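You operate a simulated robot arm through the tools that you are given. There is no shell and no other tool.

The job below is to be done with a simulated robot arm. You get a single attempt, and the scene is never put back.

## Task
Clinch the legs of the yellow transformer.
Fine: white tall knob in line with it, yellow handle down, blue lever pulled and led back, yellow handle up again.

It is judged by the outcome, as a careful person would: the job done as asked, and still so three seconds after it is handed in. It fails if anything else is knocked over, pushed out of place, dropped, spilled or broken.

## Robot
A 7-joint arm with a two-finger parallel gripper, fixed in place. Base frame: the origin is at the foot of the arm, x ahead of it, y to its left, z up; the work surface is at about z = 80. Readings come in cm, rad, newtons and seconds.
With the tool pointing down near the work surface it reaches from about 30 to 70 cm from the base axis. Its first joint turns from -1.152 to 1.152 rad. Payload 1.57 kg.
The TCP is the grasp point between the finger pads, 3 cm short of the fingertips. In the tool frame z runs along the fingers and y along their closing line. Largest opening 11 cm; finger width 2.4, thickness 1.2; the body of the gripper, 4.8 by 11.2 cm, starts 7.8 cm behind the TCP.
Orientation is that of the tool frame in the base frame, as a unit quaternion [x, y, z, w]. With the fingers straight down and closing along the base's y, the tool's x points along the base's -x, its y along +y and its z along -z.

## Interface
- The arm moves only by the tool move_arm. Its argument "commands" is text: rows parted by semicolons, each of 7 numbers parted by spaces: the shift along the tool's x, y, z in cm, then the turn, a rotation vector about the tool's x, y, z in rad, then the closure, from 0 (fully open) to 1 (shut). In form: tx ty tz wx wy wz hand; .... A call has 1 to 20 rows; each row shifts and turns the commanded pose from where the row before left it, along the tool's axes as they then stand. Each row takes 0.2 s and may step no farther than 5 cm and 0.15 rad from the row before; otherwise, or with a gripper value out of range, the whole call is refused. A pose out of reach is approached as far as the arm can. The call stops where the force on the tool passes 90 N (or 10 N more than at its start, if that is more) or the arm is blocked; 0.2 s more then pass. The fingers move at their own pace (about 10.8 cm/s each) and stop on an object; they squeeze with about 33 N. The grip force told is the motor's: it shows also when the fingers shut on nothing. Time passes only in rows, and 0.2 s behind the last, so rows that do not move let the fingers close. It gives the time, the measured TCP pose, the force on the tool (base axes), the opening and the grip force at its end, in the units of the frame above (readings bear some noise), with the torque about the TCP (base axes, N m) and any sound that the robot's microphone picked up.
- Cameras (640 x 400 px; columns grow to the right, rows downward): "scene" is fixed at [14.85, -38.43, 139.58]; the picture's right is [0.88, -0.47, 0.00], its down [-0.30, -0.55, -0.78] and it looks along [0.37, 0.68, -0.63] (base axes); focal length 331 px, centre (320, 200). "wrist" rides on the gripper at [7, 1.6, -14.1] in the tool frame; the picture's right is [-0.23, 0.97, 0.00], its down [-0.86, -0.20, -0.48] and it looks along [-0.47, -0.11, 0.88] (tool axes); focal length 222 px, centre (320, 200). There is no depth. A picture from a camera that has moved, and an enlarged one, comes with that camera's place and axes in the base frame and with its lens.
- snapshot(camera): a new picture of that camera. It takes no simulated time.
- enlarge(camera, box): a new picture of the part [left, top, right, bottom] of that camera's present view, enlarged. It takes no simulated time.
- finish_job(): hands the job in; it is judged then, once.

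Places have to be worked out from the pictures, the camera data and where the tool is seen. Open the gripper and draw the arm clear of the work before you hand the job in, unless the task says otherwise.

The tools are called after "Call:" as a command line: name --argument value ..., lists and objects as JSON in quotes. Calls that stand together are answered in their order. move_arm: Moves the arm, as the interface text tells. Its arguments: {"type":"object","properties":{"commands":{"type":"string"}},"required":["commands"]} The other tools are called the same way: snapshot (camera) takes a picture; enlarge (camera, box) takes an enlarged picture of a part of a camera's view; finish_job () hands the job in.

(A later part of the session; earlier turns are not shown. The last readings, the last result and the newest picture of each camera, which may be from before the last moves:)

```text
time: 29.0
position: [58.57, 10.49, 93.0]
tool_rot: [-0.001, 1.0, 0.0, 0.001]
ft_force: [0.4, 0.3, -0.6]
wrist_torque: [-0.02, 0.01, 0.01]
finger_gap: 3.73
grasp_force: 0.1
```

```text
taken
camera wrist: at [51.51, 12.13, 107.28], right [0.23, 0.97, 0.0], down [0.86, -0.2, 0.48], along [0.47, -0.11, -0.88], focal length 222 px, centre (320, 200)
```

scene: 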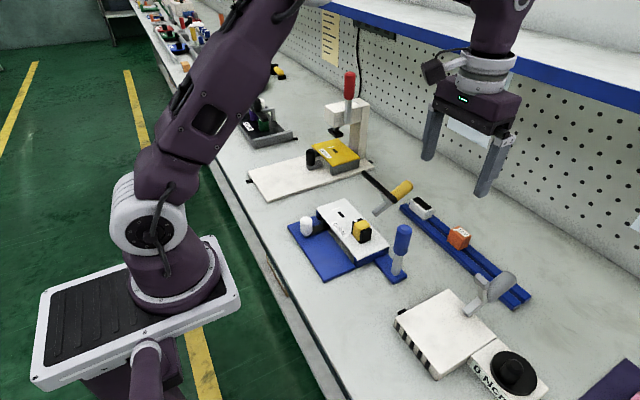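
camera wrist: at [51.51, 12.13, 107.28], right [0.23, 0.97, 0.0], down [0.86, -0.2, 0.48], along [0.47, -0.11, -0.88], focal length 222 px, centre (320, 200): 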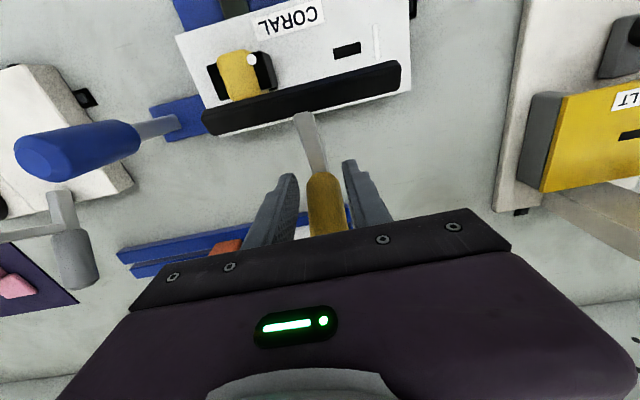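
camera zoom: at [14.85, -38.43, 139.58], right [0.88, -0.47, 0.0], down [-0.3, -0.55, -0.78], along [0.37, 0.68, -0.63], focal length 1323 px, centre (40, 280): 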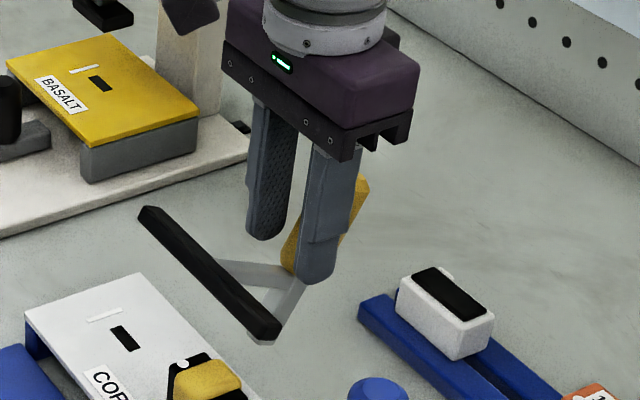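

The handle stays where it is left (about 60°), so its hinge holds by friction. I'll lift off, go behind it with shut fingers, and push it forward from its back side instead.

Call:
move_arm --commands "0 0 -2.5 0 0 0 0.66; 0 0 -2.5 0 0 0 0.66; 0 0 -2.5 0 0 0 0.66; -2.2 0 0 0 0 0 0.66; -2.2 0 0 0 0 0 0.8; -2.2 0 0 0 0 0 1; -1.6 0 0 0 0 0 1; 0 0 0 0 0 0 1; 0 0 0 0 0 0 1"

Call:
enlarge --camera "scene" --box '[320, 110, 480, 230]'

Call:
snapshot --camera "wrist"

```text
time: 31.0
position: [66.69, 10.45, 100.43]
tool_rot: [0.0, 1.0, 0.0, 0.0]
ft_force: [-0.6, -0.2, 1.1]
wrist_torque: [0.01, 0.03, -0.03]
finger_gap: 0.01
grasp_force: 21.5
```

```text
3.33 times, centred on (400, 170) of scene
camera zoom: at [14.85, -38.43, 139.58], right [0.88, -0.47, 0.0], down [-0.3, -0.55, -0.78], along [0.37, 0.68, -0.63], focal length 1103 px, centre (53, 300)
```

zoom: 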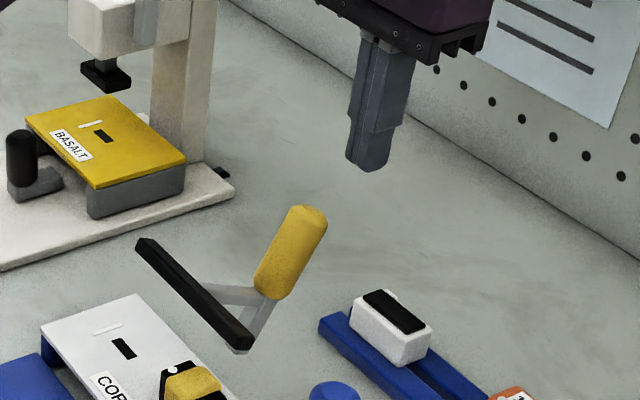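

```text
taken
camera wrist: at [59.73, 12.13, 114.76], right [0.23, 0.97, 0.0], down [0.86, -0.2, 0.48], along [0.47, -0.11, -0.88], focal length 222 px, centre (320, 200)
```

wrist: 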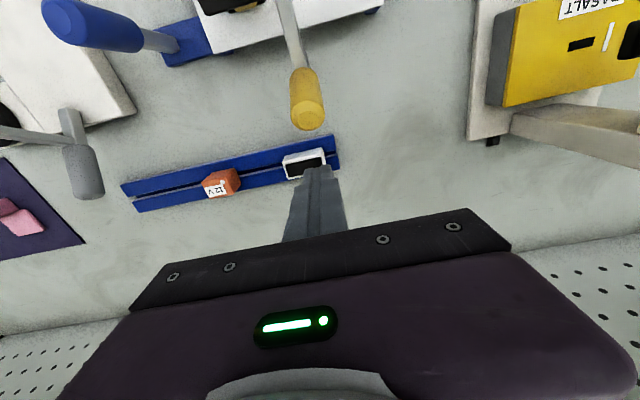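

The handle now stands at about 65° with its top near (61.4, 94.6). The shut fingers at x 66.7 are clear behind it and above the white part on the rail. I'll descend behind the handle and approach.

Call:
move_arm --commands "0 0 2 0 0 0 1; 0 0 2 0 0 0 1; 0 0 2 0 0 0 1; 0 0 1.8 0 0 0 1; 1 0 0 0 0 0 1; 1 0 0 0 0 0 1; 0.7 0 0 0 0 0 1; 0 0 0 0 0 0 1"

Call:
enlarge --camera "scene" --box '[320, 110, 480, 230]'

```text
time: 32.8
position: [64.07, 10.47, 92.66]
tool_rot: [0.0, 1.0, 0.001, 0.001]
ft_force: [5.0, 0.3, 2.9]
wrist_torque: [0.0, 0.16, 0.02]
finger_gap: 0.0
grasp_force: 22.1
```

```text
3.33 times, centred on (400, 170) of scene
camera zoom: at [14.85, -38.44, 139.58], right [0.88, -0.47, 0.0], down [-0.3, -0.55, -0.78], along [0.37, 0.68, -0.63], focal length 1103 px, centre (53, 300)
```

zoom: 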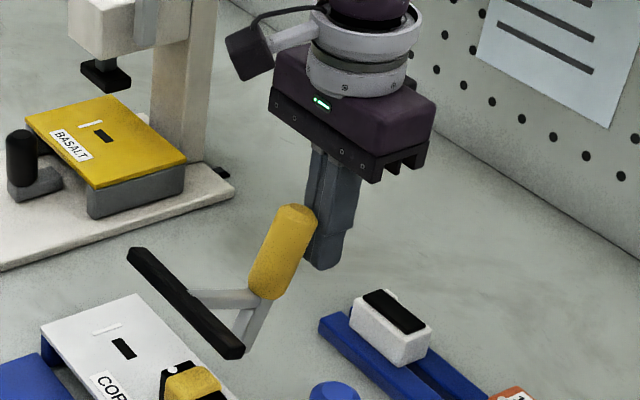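

Contact is made with only about 5 N and the handle is following. I'll keep pushing forward in small steps.

Call:
move_arm --commands "0.6 0 0 0 0 0 1; 0.6 0 0 0 0 0 1; 0.6 0 0 0 0 0 1; 0.6 0 0 0 0 0 1; 0.6 0 0 0 0 0 1; 0 0 0 0 0 0 1"

Call:
enlarge --camera "scene" --box '[320, 130, 460, 250]'

Call:
snapshot --camera "wrist"

```text
time: 34.2
position: [61.11, 10.52, 92.58]
tool_rot: [0.0, 1.0, 0.0, 0.0]
ft_force: [1.5, -1.0, 0.8]
wrist_torque: [0.02, 0.09, 0.02]
finger_gap: 0.02
grasp_force: 21.5
```

```text
3.33 times, centred on (390, 190) of scene
camera zoom: at [14.85, -38.44, 139.58], right [0.88, -0.47, 0.0], down [-0.3, -0.55, -0.78], along [0.37, 0.68, -0.63], focal length 1103 px, centre (87, 233)
```

zoom: 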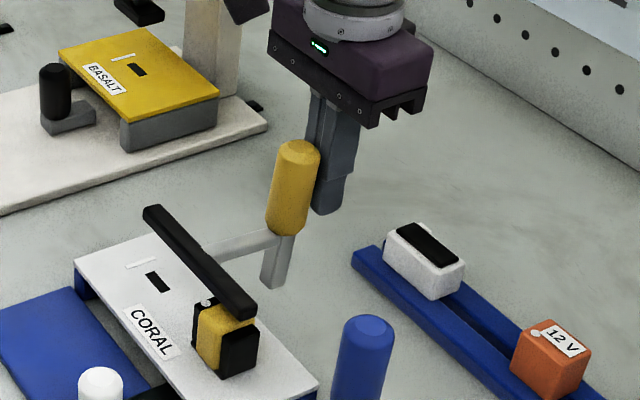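

```text
taken
camera wrist: at [54.04, 12.11, 106.97], right [0.23, 0.97, 0.0], down [0.86, -0.2, 0.48], along [0.47, -0.11, -0.88], focal length 222 px, centre (320, 200)
```

wrist: 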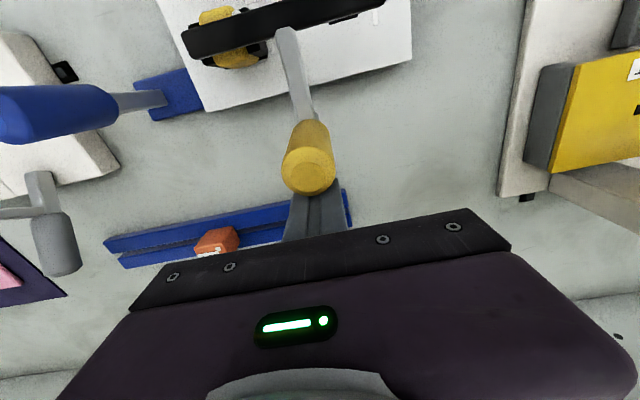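

The bar is coming down over the transformer and the handle is near vertical. I'll continue in smaller steps, watching for the force to rise as the bar seats.

Call:
move_arm --commands "0.4 0 0 0 0 0 1; 0.4 0 0 0 0 0 1; 0.4 0 0 0 0 0 1; 0 0 0 0 0 0 1"

Call:
enlarge --camera "scene" --box '[320, 150, 440, 250]'

```text
time: 35.2
position: [60.25, 10.54, 92.76]
tool_rot: [0.0, 1.0, 0.0, 0.002]
ft_force: [29.3, -0.5, -3.8]
wrist_torque: [0.03, 0.3, 0.08]
finger_gap: 0.0
grasp_force: 21.2
```

```text
4.00 times, centred on (380, 200) of scene
camera zoom: at [14.93, -38.43, 139.57], right [0.88, -0.47, 0.0], down [-0.3, -0.55, -0.78], along [0.37, 0.68, -0.63], focal length 1323 px, centre (80, 200)
```

zoom: 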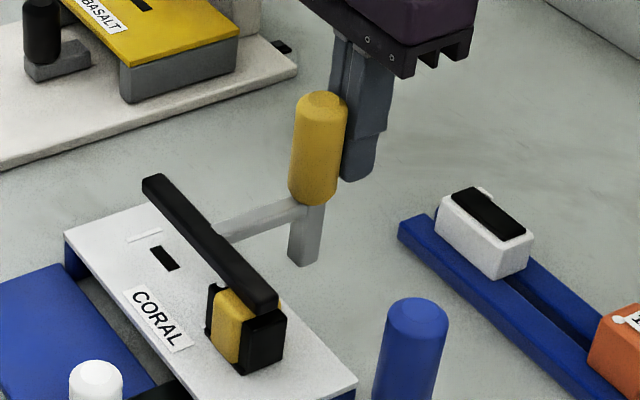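

The force rose to 29 N with the handle vertical and the bar lying on the transformer, so it has seated. I'll back off and check that it stays down.

Call:
move_arm --commands "-0.6 0 0 0 0 0 1; -1 0 0 0 0 0 1; -1.2 0 0 0 0 0 1; 0 0 0 0 0 0 1; 0 0 0 0 0 0 1"

Call:
enlarge --camera "scene" --box '[320, 150, 440, 250]'

Call:
snapshot --camera "wrist"

```text
time: 36.4
position: [62.63, 10.6, 92.63]
tool_rot: [0.0, 1.0, 0.0, -0.001]
ft_force: [0.0, 0.4, -0.2]
wrist_torque: [0.01, -0.02, 0.01]
finger_gap: 0.01
grasp_force: 20.9
```

```text
4.00 times, centred on (380, 200) of scene
camera zoom: at [14.85, -38.43, 139.58], right [0.88, -0.47, 0.0], down [-0.3, -0.55, -0.78], along [0.37, 0.68, -0.63], focal length 1323 px, centre (80, 200)
```

zoom: 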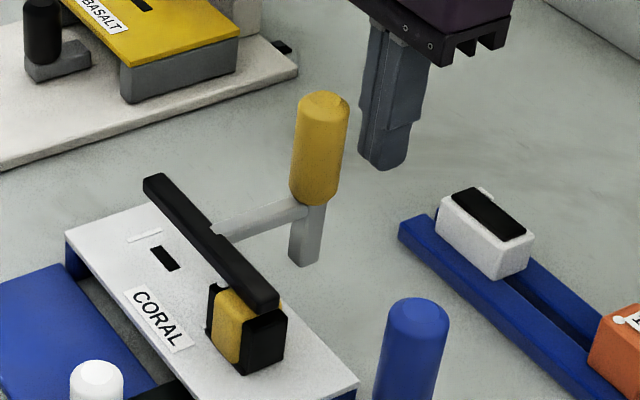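

```text
taken
camera wrist: at [55.61, 12.14, 106.96], right [0.23, 0.97, 0.0], down [0.86, -0.2, 0.48], along [0.47, -0.11, -0.88], focal length 222 px, centre (320, 200)
```

wrist: 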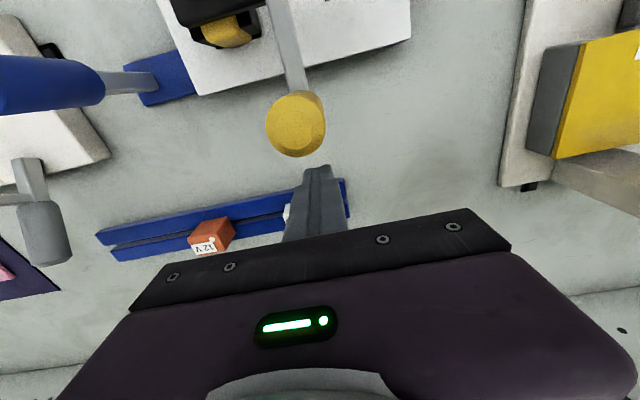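

The handle stays upright with the bar on the transformer. I'll zoom in to check the contact and look at the blue lever before pulling it.

Call:
enlarge --camera "scene" --box '[335, 190, 395, 250]'

Call:
enlarge --camera "scene" --box '[360, 215, 430, 290]'

Call:
enlarge --camera "wrist" --box '[0, 0, 320, 200]'

```text
6.67 times, centred on (365, 220) of scene
camera zoom: at [14.85, -38.43, 139.58], right [0.88, -0.47, 0.0], down [-0.3, -0.55, -0.78], along [0.37, 0.68, -0.63], focal length 2206 px, centre (20, 67)
```

zoom: 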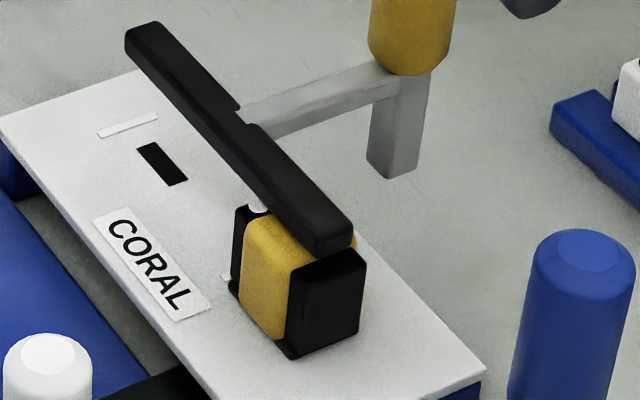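

```text
5.33 times, centred on (395, 252) of scene
camera zoom: at [14.85, -38.43, 139.58], right [0.88, -0.47, 0.0], down [-0.3, -0.55, -0.78], along [0.37, 0.68, -0.63], focal length 1764 px, centre (-80, -80)
```

zoom: 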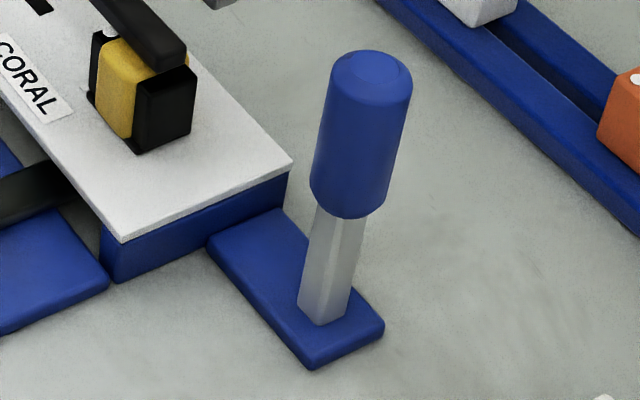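

```text
2.00 times, centred on (160, 100) of wrist
camera zoom: at [55.61, 12.14, 106.96], right [0.23, 0.97, 0.0], down [0.86, -0.2, 0.48], along [0.47, -0.11, -0.88], focal length 444 px, centre (640, 400)
```

zoom: 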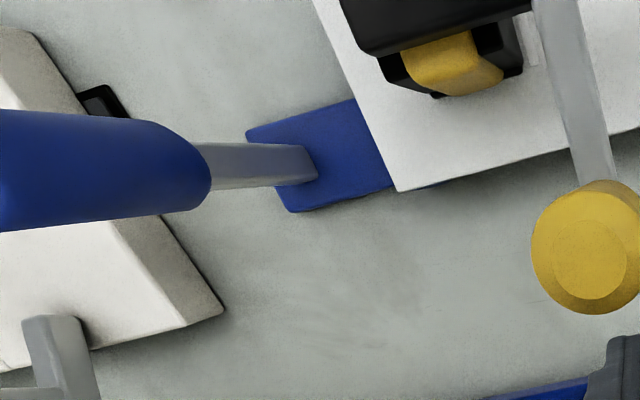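

The bar sits squarely on the transformer. The blue lever's base is at about (51.9, -5.0) and its grip spans z 86–95. I'll rise, cross over, and open the hand above the lever.

Call:
move_arm --commands "-0.5 0 -3 0 0 0 1; 0 0 -4 0 0 0 1; 0 0 -4 0 0 0 1; 0 0 -3.5 0 0 0 1; 2.3 -3.1 0 0 0 0 1; 2.3 -3.1 0 0 0 0 1; 2.3 -3.1 0 0 0 0 0.8; 2.3 -3.1 0 0 0 0 0.6; 2.2 -3.1 0 0 0 0 0.45; 0 0 0 0 0 0 0.45; 0 0 0 0 0 0 0.45"

Call:
snapshot --camera "wrist"

Call:
enlarge --camera "scene" --box '[320, 110, 480, 290]'

```text
time: 38.8
position: [51.88, -5.0, 107.27]
tool_rot: [0.0, 1.0, -0.001, 0.0]
ft_force: [0.4, 0.0, -0.3]
wrist_torque: [-0.04, 0.01, 0.07]
finger_gap: 6.05
grasp_force: 0.1
```

```text
taken
camera wrist: at [44.77, -3.35, 121.53], right [0.23, 0.97, 0.0], down [0.85, -0.2, 0.48], along [0.47, -0.11, -0.88], focal length 222 px, centre (320, 200)
```

wrist: 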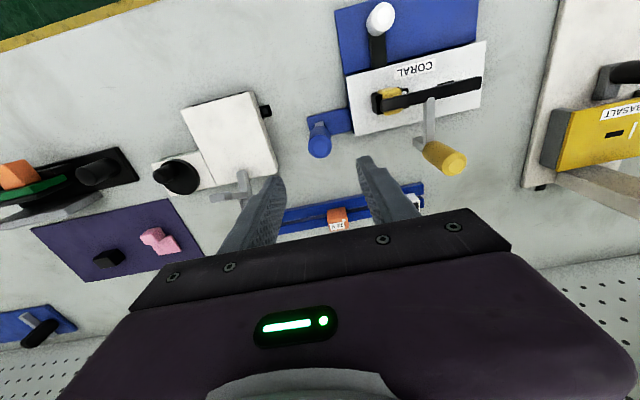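

```text
2.22 times, centred on (400, 200) of scene
camera zoom: at [14.85, -38.44, 139.58], right [0.88, -0.47, 0.0], down [-0.3, -0.55, -0.78], along [0.37, 0.68, -0.63], focal length 735 px, centre (142, 200)
```

zoom: 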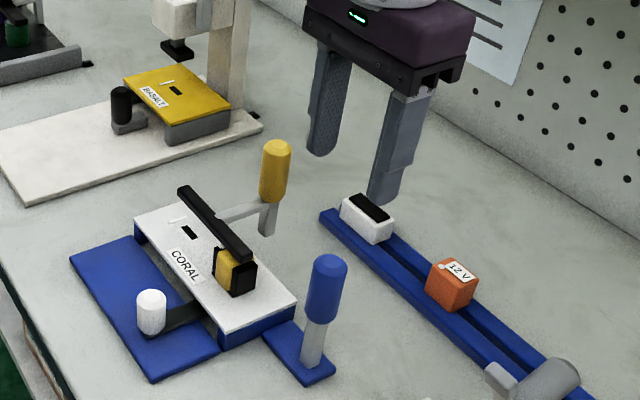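

Call:
enlarge --camera "wrist" --box '[270, 80, 400, 170]'

```text
4.44 times, centred on (335, 125) of wrist
camera zoom: at [44.77, -3.35, 121.53], right [0.23, 0.97, 0.0], down [0.85, -0.2, 0.48], along [0.47, -0.11, -0.88], focal length 987 px, centre (253, 533)
```

zoom: 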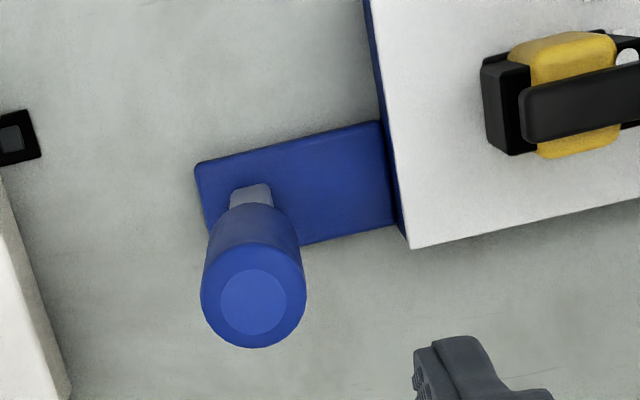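

The lever top is at about (52.0, -5.07), right under the hand. I'll descend so the pads straddle the blue grip at about z 91.

Call:
move_arm --commands "0 0 3 0 0 0 0.45; 0 0 3 0 0 0 0.45; 0 0 3 0 0 0 0.45; 0 0 3 0 0 0 0.45; 0 0 2.5 0 0 0 0.45; 0 0 1.5 0 0 0 0.45; 0 0 0 0 0 0 0.45"

Call:
snapshot --camera "wrist"

Call:
enlarge --camera "scene" --box '[330, 150, 470, 290]'

```text
time: 40.4
position: [51.72, -4.88, 91.14]
tool_rot: [0.0, 1.0, -0.001, 0.0]
ft_force: [0.1, 0.3, -0.9]
wrist_torque: [-0.01, -0.02, -0.02]
finger_gap: 6.05
grasp_force: 0.0
```

```text
taken
camera wrist: at [44.71, -3.41, 105.52], right [0.23, 0.97, 0.0], down [0.85, -0.2, 0.48], along [0.47, -0.11, -0.88], focal length 222 px, centre (320, 200)
```

wrist: 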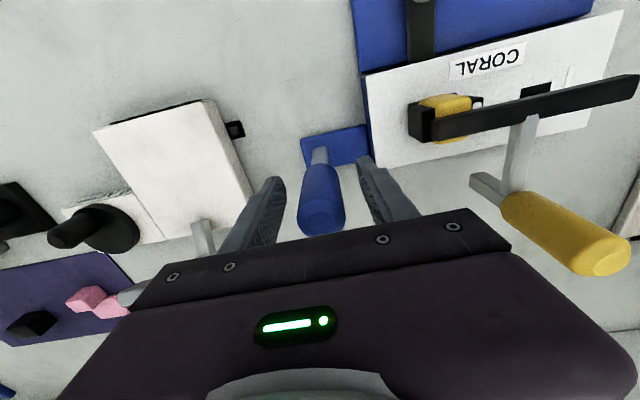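

```text
2.86 times, centred on (400, 220) of scene
camera zoom: at [14.85, -38.43, 139.58], right [0.88, -0.47, 0.0], down [-0.3, -0.55, -0.78], along [0.37, 0.68, -0.63], focal length 945 px, centre (91, 143)
```

zoom: 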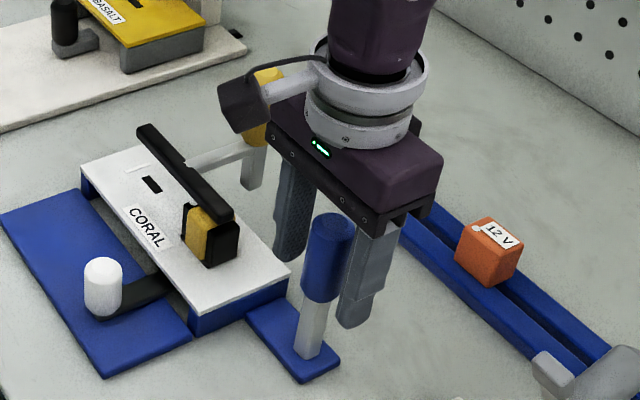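

The blue grip is between the fingers. I'll close on it and read the side load.

Call:
move_arm --commands "0 0 0 0 0 0 0.7; 0 0 0 0 0 0 0.9; 0 0 0 0 0 0 1; 0 0 0 0 0 0 1"

Call:
enlarge --camera "scene" --box '[330, 150, 470, 290]'

```text
time: 41.4
position: [51.73, -4.94, 91.14]
tool_rot: [-0.001, 1.0, 0.0, 0.0]
ft_force: [-0.7, 3.3, -4.1]
wrist_torque: [-0.88, -0.09, 0.01]
finger_gap: 2.94
grasp_force: 38.7
```

```text
2.86 times, centred on (400, 220) of scene
camera zoom: at [14.85, -38.43, 139.58], right [0.88, -0.47, 0.0], down [-0.3, -0.55, -0.78], along [0.37, 0.68, -0.63], focal length 945 px, centre (91, 143)
```

zoom: 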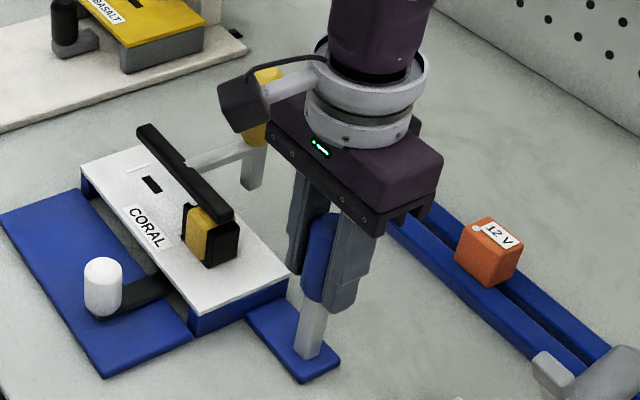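

Gripped (gap 2.94) with little load. I'll test the pull direction gently: 0.4 cm toward the robot (-x) first.

Call:
move_arm --commands "0.2 0 0 0 0 0 1; 0.2 0 0 0 0 0 1; 0 0 0 0 0 0 1"

```text
time: 42.2
position: [51.51, -5.03, 91.16]
tool_rot: [0.001, 1.0, 0.0, 0.001]
ft_force: [14.6, -0.7, 1.1]
wrist_torque: [0.98, -0.85, -0.04]
finger_gap: 3.0
grasp_force: 39.1
```

In -x it resists with 14.6 N after moving only 0.2 of 0.4 cm. I'll go back and test the same distance in -y for comparison.

Call:
move_arm --commands "-0.2 0 0 0 0 0 1; -0.2 0 0 0 0 0 1; 0 0 0 0 0 0 1"

Call:
move_arm --commands "0 -0.2 0 0 0 0 1; 0 -0.2 0 0 0 0 1; 0 0 0 0 0 0 1"

```text
time: 43.0
position: [51.62, -5.05, 91.25]
tool_rot: [0.0, 1.0, 0.0, -0.003]
ft_force: [-10.8, -0.3, 20.3]
wrist_torque: [0.99, 0.42, 0.08]
finger_gap: 2.94
grasp_force: 39.5
```

```text
time: 43.8
position: [51.72, -4.9, 91.07]
tool_rot: [-0.002, 1.0, 0.001, -0.001]
ft_force: [-13.7, 39.3, 4.8]
wrist_torque: [-2.11, 0.82, 0.12]
finger_gap: 2.99
grasp_force: 39.0
```

In -y it is rigid (39 N with no motion), so the lever swings along x. I'll undo the -y offset and then pull toward the robot (-x), turning the hand with the lever about its foot at z≈81.

Call:
move_arm --commands "0 0.2 0 0 0 0 1; 0 0.2 0 0 0 0 1; 0 0 0 0 0 0 1; 0.4 0 0.01 0 -0.04 0 1; 0.4 0 0.01 0 -0.04 0 1; 0.4 0 0.01 0 -0.04 0 1; 0 0 0 0 0 0 1"

Call:
enlarge --camera "scene" --box '[330, 150, 470, 290]'

```text
time: 45.4
position: [50.66, -4.97, 91.06]
tool_rot: [0.001, 0.998, 0.0, 0.061]
ft_force: [6.3, 15.0, -21.3]
wrist_torque: [0.69, -0.42, 0.23]
finger_gap: 2.97
grasp_force: 39.3
```

```text
2.86 times, centred on (400, 220) of scene
camera zoom: at [14.89, -38.4, 139.58], right [0.88, -0.47, 0.0], down [-0.3, -0.55, -0.78], along [0.37, 0.68, -0.63], focal length 945 px, centre (91, 143)
```

zoom: 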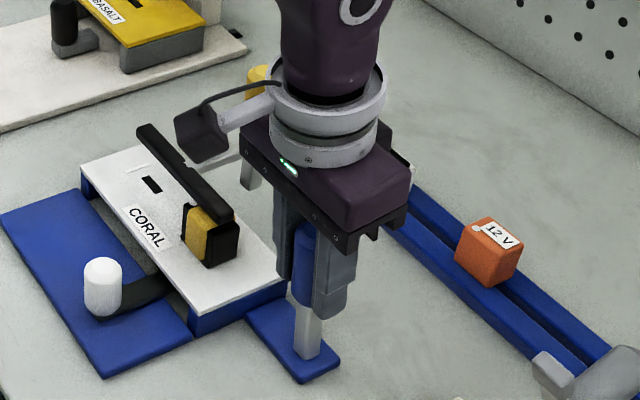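

The lever is following with only about 6 N along the pull. I'll continue the rotation.

Call:
move_arm --commands "0.6 0 0.02 0 -0.06 0 1; 0.6 0 0.02 0 -0.06 0 1; 0.6 0 0.02 0 -0.06 0 1; 0.6 0 0.02 0 -0.06 0 1; 0 0 0 0 0 0 1"

Call:
enlarge --camera "scene" --box '[330, 150, 470, 290]'

```text
time: 46.6
position: [48.36, -5.01, 90.59]
tool_rot: [0.0, 0.984, 0.001, 0.18]
ft_force: [12.9, 3.3, -18.3]
wrist_torque: [0.94, -0.52, 0.36]
finger_gap: 2.94
grasp_force: 39.6
```

```text
2.86 times, centred on (400, 220) of scene
camera zoom: at [14.91, -38.43, 139.57], right [0.88, -0.47, 0.0], down [-0.3, -0.55, -0.78], along [0.37, 0.68, -0.63], focal length 945 px, centre (91, 143)
```

zoom: 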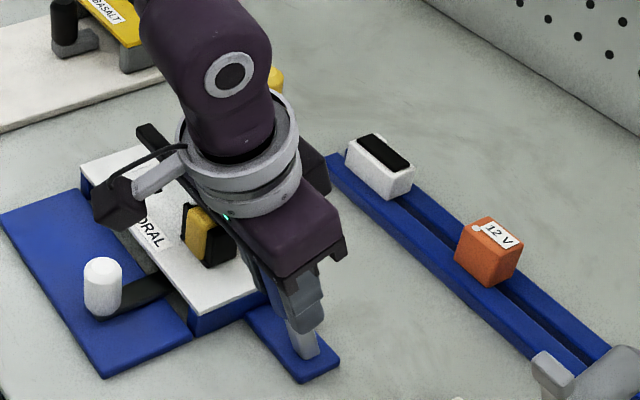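

It continues to move smoothly, now at about 20°. I'll carry on, watching for a stop or a sound.

Call:
move_arm --commands "0.6 0 0.02 0 -0.06 0 1; 0.6 0 0.02 0 -0.06 0 1; 0.6 0 0.02 0 -0.06 0 1; 0 0 0 0 0 0 1"

Call:
enlarge --camera "scene" --box '[330, 150, 470, 290]'

```text
time: 47.6
position: [46.77, -5.17, 89.64]
tool_rot: [0.0, 0.963, 0.0, 0.268]
ft_force: [13.7, -4.9, -2.1]
wrist_torque: [1.05, -0.93, 0.55]
finger_gap: 2.96
grasp_force: 39.2
```

```text
2.86 times, centred on (400, 220) of scene
camera zoom: at [14.88, -38.45, 139.57], right [0.88, -0.47, 0.0], down [-0.3, -0.55, -0.78], along [0.37, 0.68, -0.63], focal length 945 px, centre (91, 143)
```

zoom: 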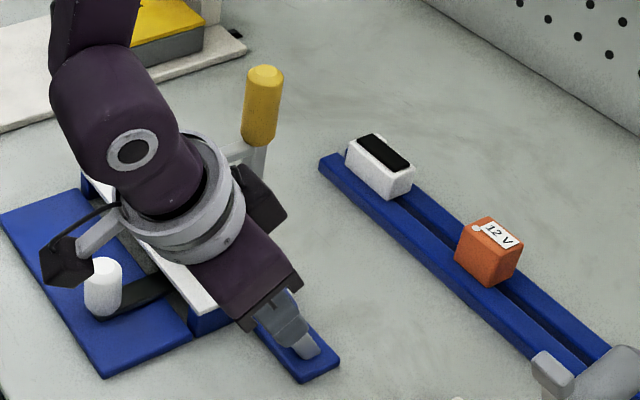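

It's at about 31° with steady 14 N and no stop yet; the hand remains clear of the knob. I'll continue in small increments.

Call:
move_arm --commands "0.6 0 0.02 0 -0.06 0 1; 0.6 0 0.02 0 -0.06 0 1; 0 0 0 0 0 0 1"

Call:
snapshot --camera "scene"

Call:
snapshot --camera "wrist"

```text
time: 48.4
position: [45.69, -5.04, 88.3]
tool_rot: [-0.002, 0.952, -0.001, 0.306]
ft_force: [-10.1, -41.5, 21.1]
wrist_torque: [-0.5, -0.52, -0.69]
finger_gap: 2.93
grasp_force: 39.3
out of reach, approached as far as the arm can: row 2
```

```text
taken
```

scene: 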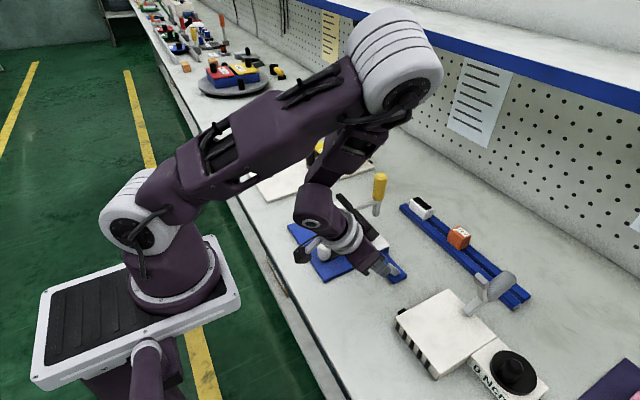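

```text
taken
camera wrist: at [31.63, -3.43, 96.02], right [0.18, 0.98, 0.13], down [0.42, -0.2, 0.89], along [0.89, -0.11, -0.44], focal length 222 px, centre (320, 200)
```

wrist: 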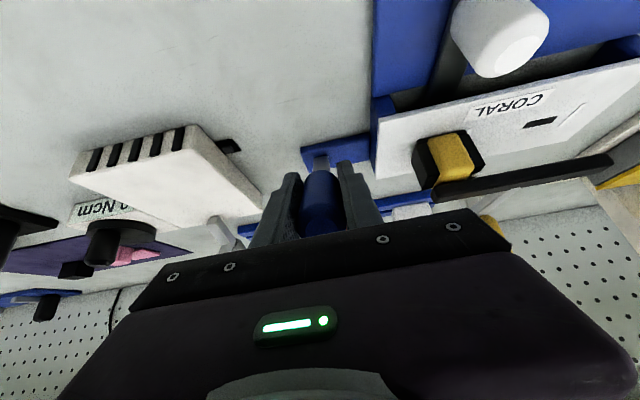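

The arm's wrist reached its limit at about 36° tilt, with the lever at about 40° and no stop felt yet. I'll loosen the grip, tilt the hand back upright around the lever while it stays between the fingers, and check that the lever holds its place.

Call:
move_arm --commands "0 0 0 0 0.04 0 0.7; 0 0 0 0 0 0 0.6; 0 0 0 0 0 0 0.55; 0 0 0 0 0 0 0.55"

Call:
enlarge --camera "scene" --box '[290, 160, 430, 290]'

Call:
snapshot --camera "wrist"

```text
time: 49.4
position: [45.65, -4.48, 88.38]
tool_rot: [0.0, 0.953, 0.0, 0.304]
ft_force: [-0.5, 0.3, 0.0]
wrist_torque: [0.02, -0.01, 0.03]
finger_gap: 4.95
grasp_force: 0.1
```

```text
3.08 times, centred on (360, 225) of scene
camera zoom: at [14.85, -38.43, 139.58], right [0.88, -0.47, 0.0], down [-0.3, -0.55, -0.78], along [0.37, 0.68, -0.63], focal length 1018 px, centre (197, 123)
```

zoom: 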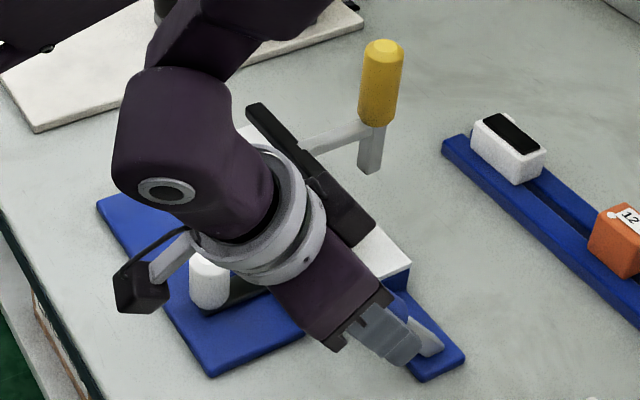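

```text
taken
camera wrist: at [31.74, -2.92, 95.99], right [0.18, 0.97, 0.13], down [0.42, -0.2, 0.89], along [0.89, -0.11, -0.44], focal length 222 px, centre (320, 200)
```

wrist: 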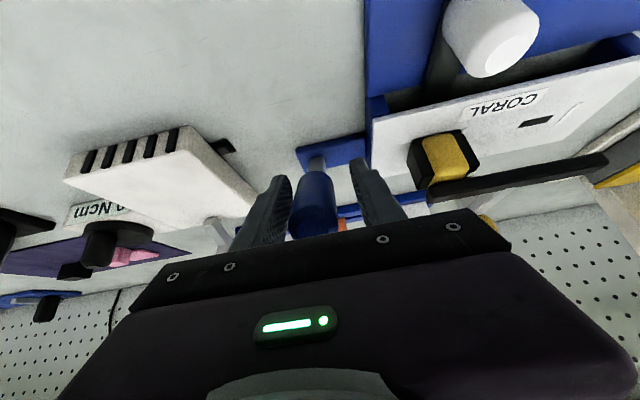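

The lever stays put when released. I'll bring the hand upright again in place; the lever remains loosely between the fingers.

Call:
move_arm --commands "0 0 0 0 0.08 0 0.5; 0 0 0 0 0.08 0 0.5; 0 0 0 0 0.1 0 0.5; 0 0 0 0 0.1 0 0.5; 0 0 0 0 0.1 0 0.5; 0 0 0 0 0 0 0.5"

Call:
enlarge --camera "scene" --box '[310, 160, 450, 290]'

Call:
snapshot --camera "wrist"

```text
time: 50.8
position: [45.84, -4.46, 88.38]
tool_rot: [0.0, 0.997, 0.0, 0.08]
ft_force: [-0.3, -0.3, 0.8]
wrist_torque: [0.03, 0.01, 0.01]
finger_gap: 5.5
grasp_force: 0.2
```

```text
3.08 times, centred on (380, 225) of scene
camera zoom: at [14.85, -38.43, 139.58], right [0.88, -0.47, 0.0], down [-0.3, -0.55, -0.78], along [0.37, 0.68, -0.63], focal length 1018 px, centre (135, 123)
```

zoom: 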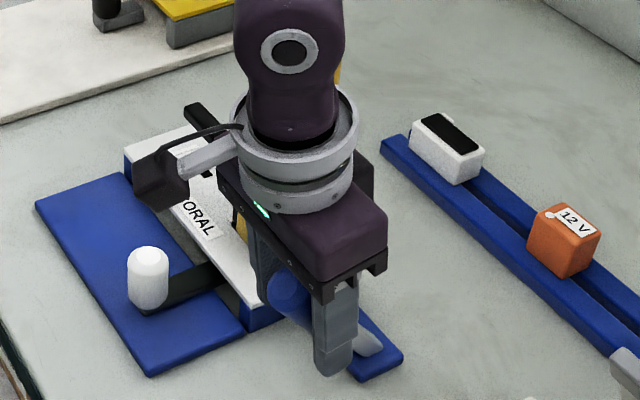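

```text
taken
camera wrist: at [36.52, -2.91, 101.44], right [0.22, 0.97, 0.04], down [0.77, -0.2, 0.61], along [0.6, -0.11, -0.79], focal length 222 px, centre (320, 200)
```

wrist: 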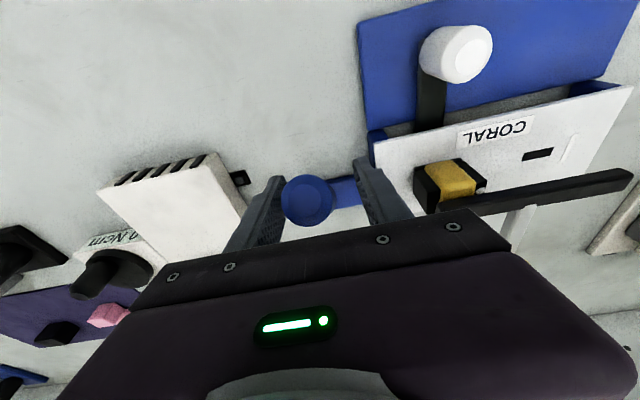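

The lever is at about 37° and holding, at y≈-4.95. I'll centre on it, grip it again and continue the pull, turning about its foot.

Call:
move_arm --commands "-0.3 -0.5 0 0 0 0 0.5; 0 0 0 0 0 0 0.75; 0 0 0 0 0 0 1; 0 0 0 0 0 0 1; 0 0 0 0 0 0 1"

Call:
move_arm --commands "0.48 0 0.28 0 -0.06 0 1; 0.48 0 0.28 0 -0.06 0 1; 0 0 0 0 0 0 1"

Call:
enlarge --camera "scene" --box '[310, 160, 450, 290]'

```text
time: 52.0
position: [46.01, -4.93, 88.39]
tool_rot: [0.0, 0.997, 0.0, 0.08]
ft_force: [-1.8, -1.0, 0.3]
wrist_torque: [0.7, -0.27, 0.19]
finger_gap: 2.96
grasp_force: 38.6
```

```text
time: 52.8
position: [45.19, -4.9, 87.79]
tool_rot: [0.0, 0.99, 0.0, 0.141]
ft_force: [2.8, 5.2, 2.3]
wrist_torque: [-0.69, 0.71, -0.86]
finger_gap: 2.93
grasp_force: 39.0
```

```text
3.08 times, centred on (380, 225) of scene
camera zoom: at [14.85, -38.42, 139.58], right [0.88, -0.47, 0.0], down [-0.3, -0.55, -0.78], along [0.37, 0.68, -0.63], focal length 1018 px, centre (135, 123)
```

zoom: 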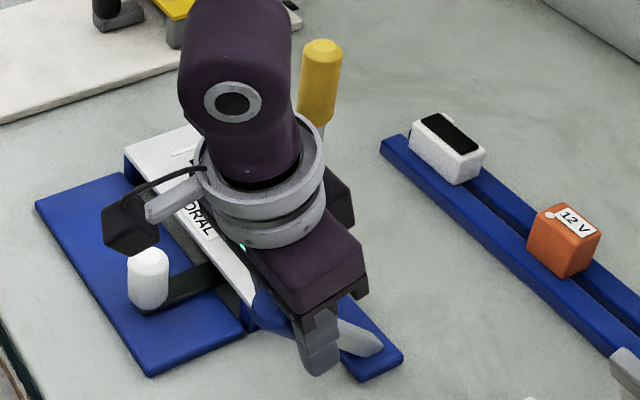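

Still moving freely with small forces. I'll continue a few more steps, watching for a stop or sound.

Call:
move_arm --commands "0.48 0 0.28 0 -0.06 0 1; 0.48 0 0.28 0 -0.06 0 1; 0 0 0 0 0 0 1"

Call:
enlarge --camera "scene" --box '[310, 160, 450, 290]'

Call:
snapshot --camera "wrist"

```text
time: 53.6
position: [44.6, -4.93, 86.87]
tool_rot: [-0.001, 0.979, 0.0, 0.201]
ft_force: [23.7, 11.3, 11.8]
wrist_torque: [-0.76, 0.41, -0.63]
finger_gap: 2.94
grasp_force: 39.0
```

```text
3.08 times, centred on (380, 225) of scene
camera zoom: at [14.89, -38.4, 139.58], right [0.88, -0.47, 0.0], down [-0.3, -0.55, -0.78], along [0.37, 0.68, -0.63], focal length 1018 px, centre (135, 123)
```

zoom: 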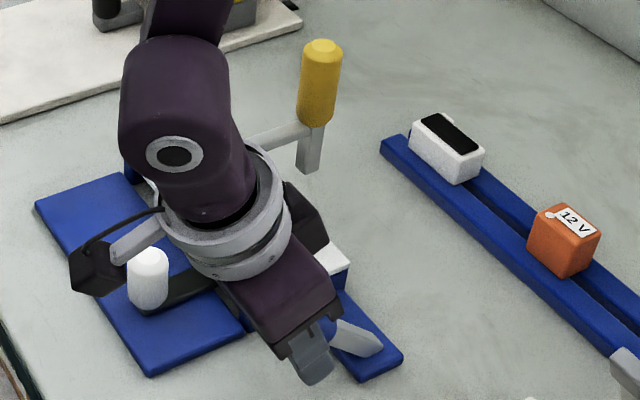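

```text
taken
camera wrist: at [32.55, -3.4, 97.32], right [0.21, 0.97, 0.09], down [0.6, -0.2, 0.78], along [0.77, -0.11, -0.62], focal length 222 px, centre (320, 200)
```

wrist: 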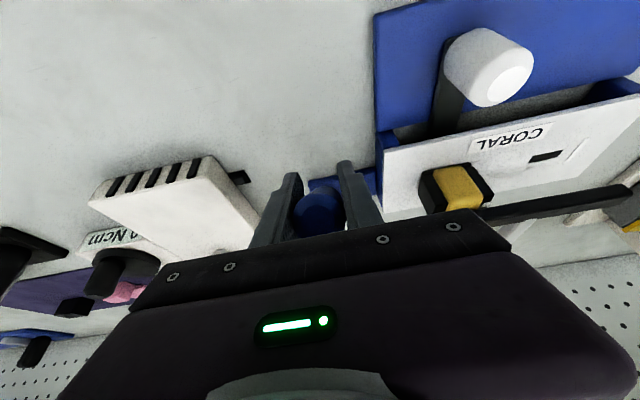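

Resistance along the pull rose to about 25 N at roughly 47°. I'll take one more small step to tell a firm stop from working resistance.

Call:
move_arm --commands "0.3 0 0.15 0 -0.035 0 1; 0 0 0 0 0 0 1"

Call:
enlarge --camera "scene" --box '[360, 220, 430, 290]'

```text
time: 54.2
position: [44.28, -5.14, 86.57]
tool_rot: [0.0, 0.976, 0.0, 0.216]
ft_force: [15.7, 10.8, 17.4]
wrist_torque: [-0.7, 1.1, -0.5]
finger_gap: 2.94
grasp_force: 39.1
```

```text
5.71 times, centred on (395, 255) of scene
camera zoom: at [14.86, -38.4, 139.59], right [0.88, -0.47, 0.0], down [-0.3, -0.55, -0.78], along [0.37, 0.68, -0.63], focal length 1890 px, centre (-109, -114)
```

zoom: 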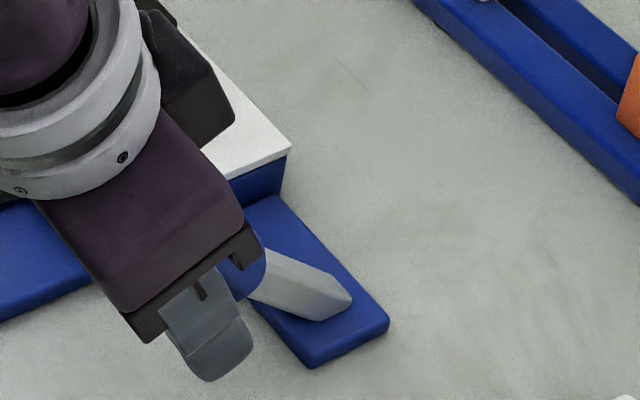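

The hand moved on but the lever's shaft still measures about 44°, so the pads are slipping and the lever may be at its stop. I'll release, back off along the fingers and look at the lever unobstructed.

Call:
move_arm --commands "0 0 0 0 0 0 0.7; 0 0 0 0 0 0 0.5; 0 0 0 0 0 0 0.45; 0 0 -3 0 0.05 0 0.45; 0 0 -4 0 0.1 0 0.45; 0 0 -4 0 0.1 0 0.45; 0 0 -4 0 0.1 0 0.45; 0 0 -3 0 0.085 0 0.45; 0 0 0 0 0 0 0.45"

Call:
snapshot --camera "scene"

Call:
enlarge --camera "scene" --box '[330, 190, 450, 290]'

Call:
snapshot --camera "wrist"

```text
time: 56.2
position: [39.31, -5.1, 103.76]
tool_rot: [0.0, 1.0, 0.0, 0.0]
ft_force: [-0.4, 0.4, 0.3]
wrist_torque: [0.0, -0.01, 0.0]
finger_gap: 6.05
grasp_force: 0.0
```

```text
taken
```

scene: 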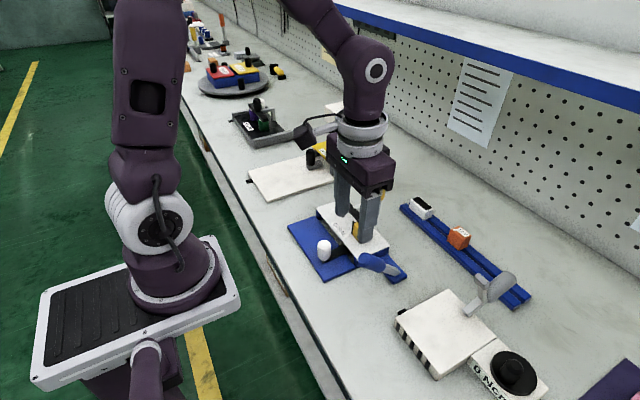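

```text
4.00 times, centred on (390, 240) of scene
camera zoom: at [14.85, -38.43, 139.58], right [0.88, -0.47, 0.0], down [-0.3, -0.55, -0.78], along [0.37, 0.68, -0.63], focal length 1323 px, centre (40, 40)
```

zoom: 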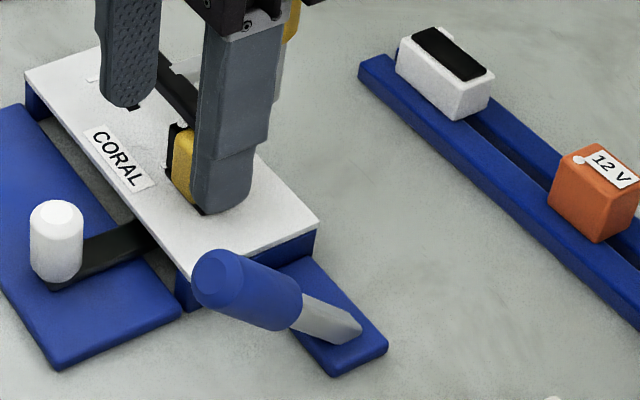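

```text
taken
camera wrist: at [32.21, -3.51, 118.07], right [0.23, 0.97, 0.0], down [0.85, -0.2, 0.48], along [0.47, -0.11, -0.88], focal length 222 px, centre (320, 200)
```

wrist: 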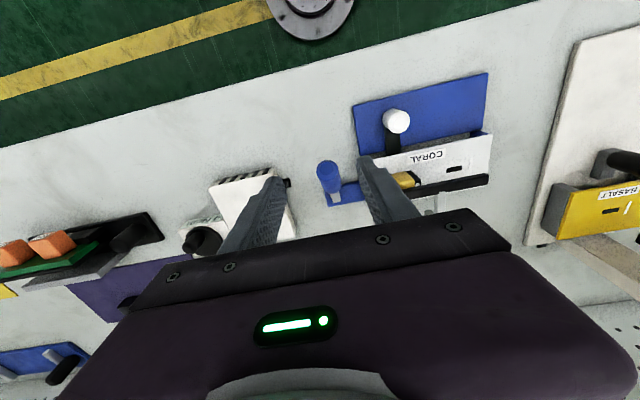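

The lever holds at about 43–45°. To tell whether that is its stop, I'll push it directly from its upper side with shut fingers rather than by friction.

Call:
move_arm --commands "-3 0 0 0 0 0 0.8; -3.2 0 0 0 0 0 1; 0 0 2.5 0 0 0 1; 0 0 2.5 0 0 0 1; 0 0 2.2 0 0 0 1; 0 0 0 0 0 0 1"

Call:
enlarge --camera "scene" --box '[330, 190, 450, 290]'

Call:
snapshot --camera "wrist"

```text
time: 57.6
position: [45.55, -5.03, 96.61]
tool_rot: [0.0, 1.0, 0.001, -0.001]
ft_force: [-0.1, 0.7, -0.4]
wrist_torque: [0.01, 0.01, -0.02]
finger_gap: 0.0
grasp_force: 21.6
```

```text
4.00 times, centred on (390, 240) of scene
camera zoom: at [14.85, -38.43, 139.58], right [0.88, -0.47, 0.0], down [-0.3, -0.55, -0.78], along [0.37, 0.68, -0.63], focal length 1323 px, centre (40, 40)
```

zoom: 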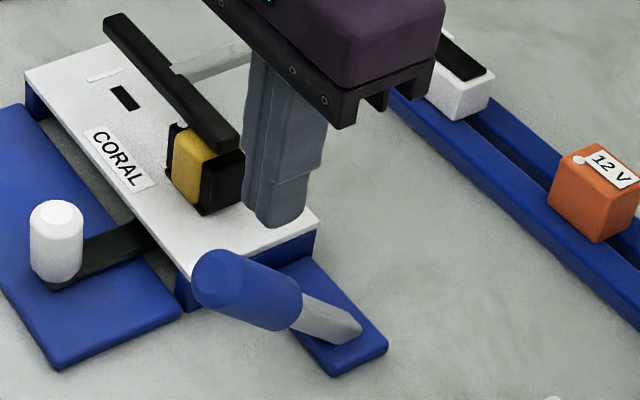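

```text
taken
camera wrist: at [38.5, -3.4, 110.9], right [0.23, 0.97, 0.0], down [0.85, -0.2, 0.48], along [0.47, -0.11, -0.88], focal length 222 px, centre (320, 200)
```

wrist: 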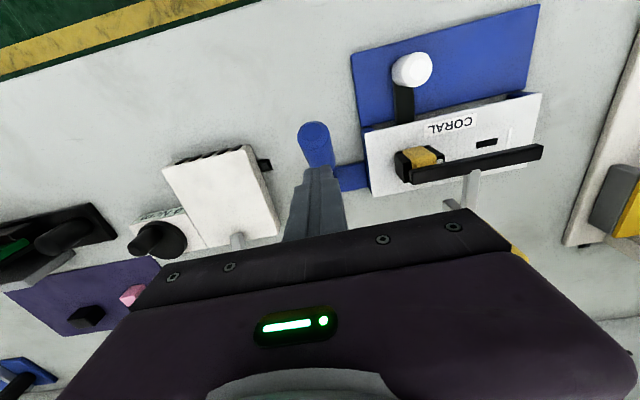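

The shut fingertips are about 3 cm above the lever's upper side. I'll lower to contact and press lightly along its swing direction.

Call:
move_arm --commands "0 0 1.2 0 0 0 1; 0 0 1.0 0 0 0 1; 0.2 0 0.4 0 0 0 1; 0.2 0 0.3 0 0 0 1; 0 0 0 0 0 0 1"

Call:
enlarge --camera "scene" --box '[330, 190, 450, 290]'

```text
time: 58.8
position: [45.45, -5.07, 93.93]
tool_rot: [-0.001, 1.0, -0.001, 0.005]
ft_force: [23.1, 0.4, 38.2]
wrist_torque: [0.07, -0.24, 0.01]
finger_gap: 0.0
grasp_force: 20.9
```

```text
4.00 times, centred on (390, 240) of scene
camera zoom: at [14.85, -38.43, 139.58], right [0.88, -0.47, 0.0], down [-0.3, -0.55, -0.78], along [0.37, 0.68, -0.63], focal length 1323 px, centre (40, 40)
```

zoom: 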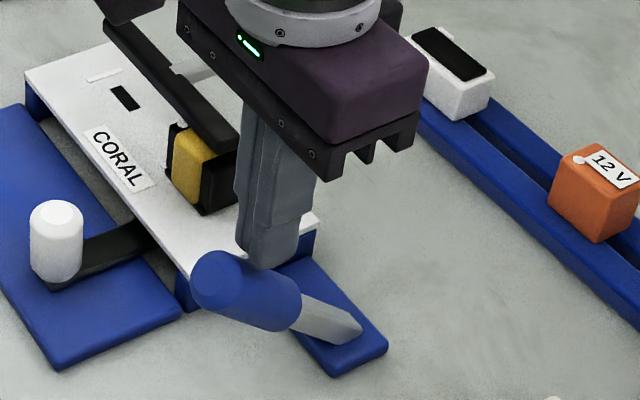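

Pressing gives about 44 N with no lever motion, so the lever is fully pulled against its stop at about 44°. Now I'll lift off, go round to the robot side of the lever, and lead it back by pushing from there.

Call:
move_arm --commands "0 0 -2 0 0 0 1; 0 0 -2.5 0 0 0 1; 2.6 0 -0.5 0 0 0 1; 2.6 0 0 0 0 0 1; 2.6 0 0 0 0 0 1; 0 0 3 0 0 0 1; 0 0 3 0 0 0 1; 0 0 3.2 0 0 0 1; 0 0 0 0 0 0 1"

Call:
enlarge --camera "scene" --box '[300, 180, 440, 290]'

Call:
snapshot --camera "wrist"

```text
time: 60.8
position: [37.36, -5.06, 89.42]
tool_rot: [0.0, 1.0, 0.0, 0.002]
ft_force: [0.3, -0.3, 0.0]
wrist_torque: [0.03, 0.01, 0.01]
finger_gap: 0.0
grasp_force: 21.0
```

```text
3.64 times, centred on (370, 235) of scene
camera zoom: at [14.85, -38.43, 139.58], right [0.88, -0.47, 0.0], down [-0.3, -0.55, -0.78], along [0.37, 0.68, -0.63], focal length 1203 px, centre (138, 73)
```

zoom: 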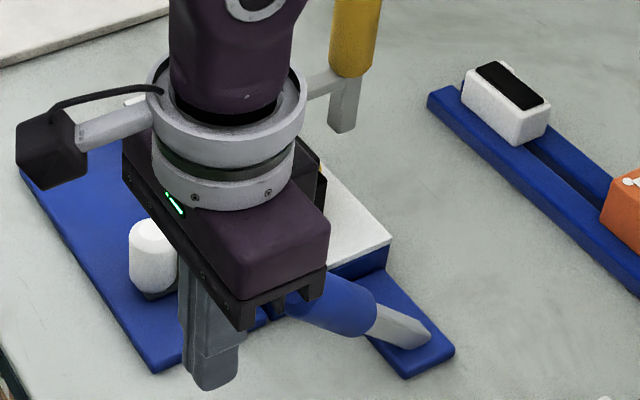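

```text
taken
camera wrist: at [30.29, -3.43, 103.85], right [0.23, 0.97, 0.0], down [0.85, -0.2, 0.48], along [0.47, -0.11, -0.88], focal length 222 px, centre (320, 200)
```

wrist: 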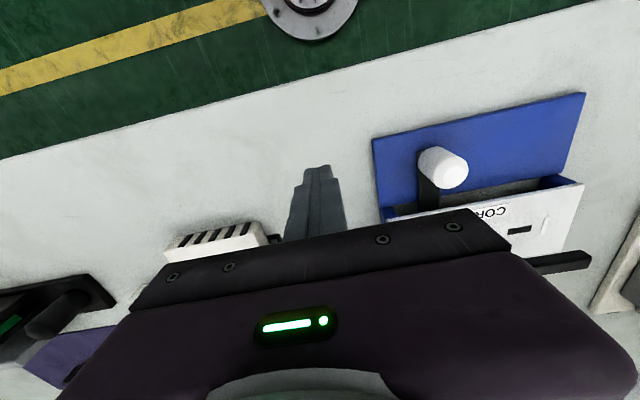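

The shut fingers stand on the robot side of the lever with tips below its end. I'll push gently in +x to contact and start leading it back.

Call:
move_arm --commands "-1 0 0 0 0 0 1; -1 0 0 0 0 0 1; -0.7 0 0 0 0 0 1; -0.6 0 0 0 0 0 1; -0.6 0 0 0 0 0 1; 0 0 0 0 0 0 1"

Call:
enlarge --camera "scene" --box '[300, 180, 440, 290]'

```text
time: 62.2
position: [41.14, -5.01, 89.54]
tool_rot: [0.0, 1.0, 0.0, 0.0]
ft_force: [-16.3, -1.1, 10.5]
wrist_torque: [0.02, -0.35, -0.06]
finger_gap: 0.01
grasp_force: 21.5
```

```text
3.64 times, centred on (370, 235) of scene
camera zoom: at [14.79, -38.44, 139.58], right [0.88, -0.47, 0.0], down [-0.3, -0.55, -0.78], along [0.37, 0.68, -0.63], focal length 1203 px, centre (138, 73)
```

zoom: 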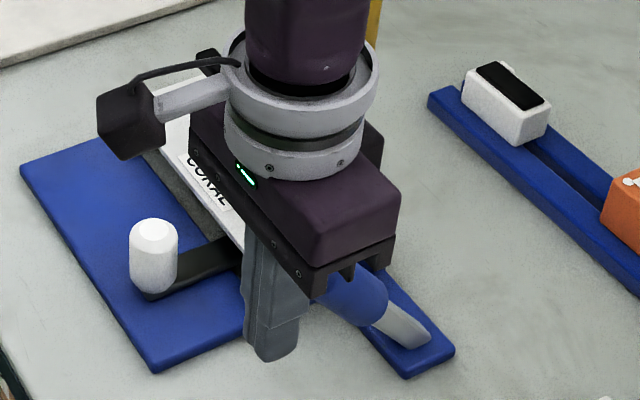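

It's moving with about 16 N, which is friction. I'll continue leading it back.

Call:
move_arm --commands "-0.6 0 0 0 0 0 1; -0.6 0 0 0 0 0 1; -0.6 0 0 0 0 0 1; -0.6 0 0 0 0 0 1; -0.6 0 0 0 0 0 1; -0.6 0 0 0 0 0 1; 0 0 0 0 0 0 1"

Call:
enlarge --camera "scene" --box '[310, 170, 450, 290]'

```text
time: 63.8
position: [44.82, -5.07, 89.43]
tool_rot: [-0.001, 1.0, 0.0, 0.001]
ft_force: [-5.7, 1.0, 2.6]
wrist_torque: [-0.06, -0.22, 0.0]
finger_gap: 0.01
grasp_force: 21.6
```

```text
3.33 times, centred on (380, 230) of scene
camera zoom: at [14.83, -38.43, 139.58], right [0.88, -0.47, 0.0], down [-0.3, -0.55, -0.78], along [0.37, 0.68, -0.63], focal length 1103 px, centre (120, 100)
```

zoom: 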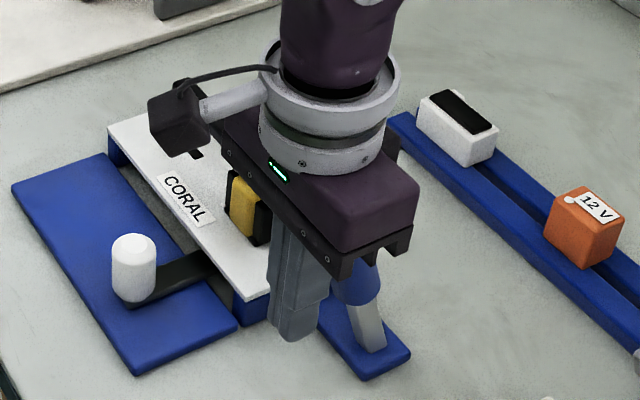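

The lever is coming upright with little force. I'll push on toward its starting position.

Call:
move_arm --commands "-0.6 0 0 0 0 0 1; -0.6 0 0 0 0 0 1; -0.6 0 0 0 0 0 1; -0.6 0 0 0 0 0 1; -0.5 0 0 0 0 0 1; -0.4 0 0 0 0 0 1; 0 0 0 0 0 0 1"

Call:
enlarge --camera "scene" --box '[310, 170, 450, 290]'

```text
time: 65.4
position: [48.13, -5.02, 89.53]
tool_rot: [0.001, 1.0, 0.0, 0.001]
ft_force: [-4.2, 2.8, 1.7]
wrist_torque: [-0.08, -0.25, 0.04]
finger_gap: 0.01
grasp_force: 21.3
```

```text
3.33 times, centred on (380, 230) of scene
camera zoom: at [14.83, -38.43, 139.58], right [0.88, -0.47, 0.0], down [-0.3, -0.55, -0.78], along [0.37, 0.68, -0.63], focal length 1103 px, centre (120, 100)
```

zoom: 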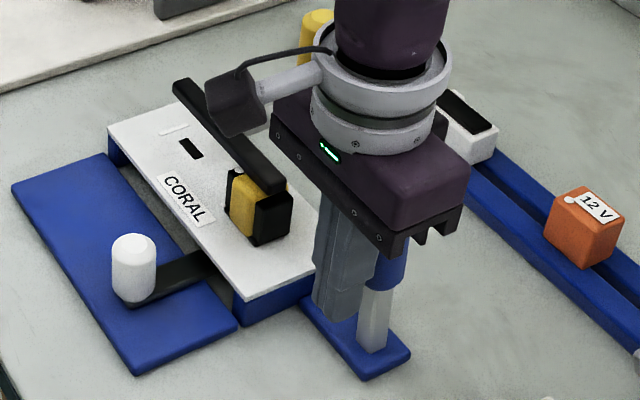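

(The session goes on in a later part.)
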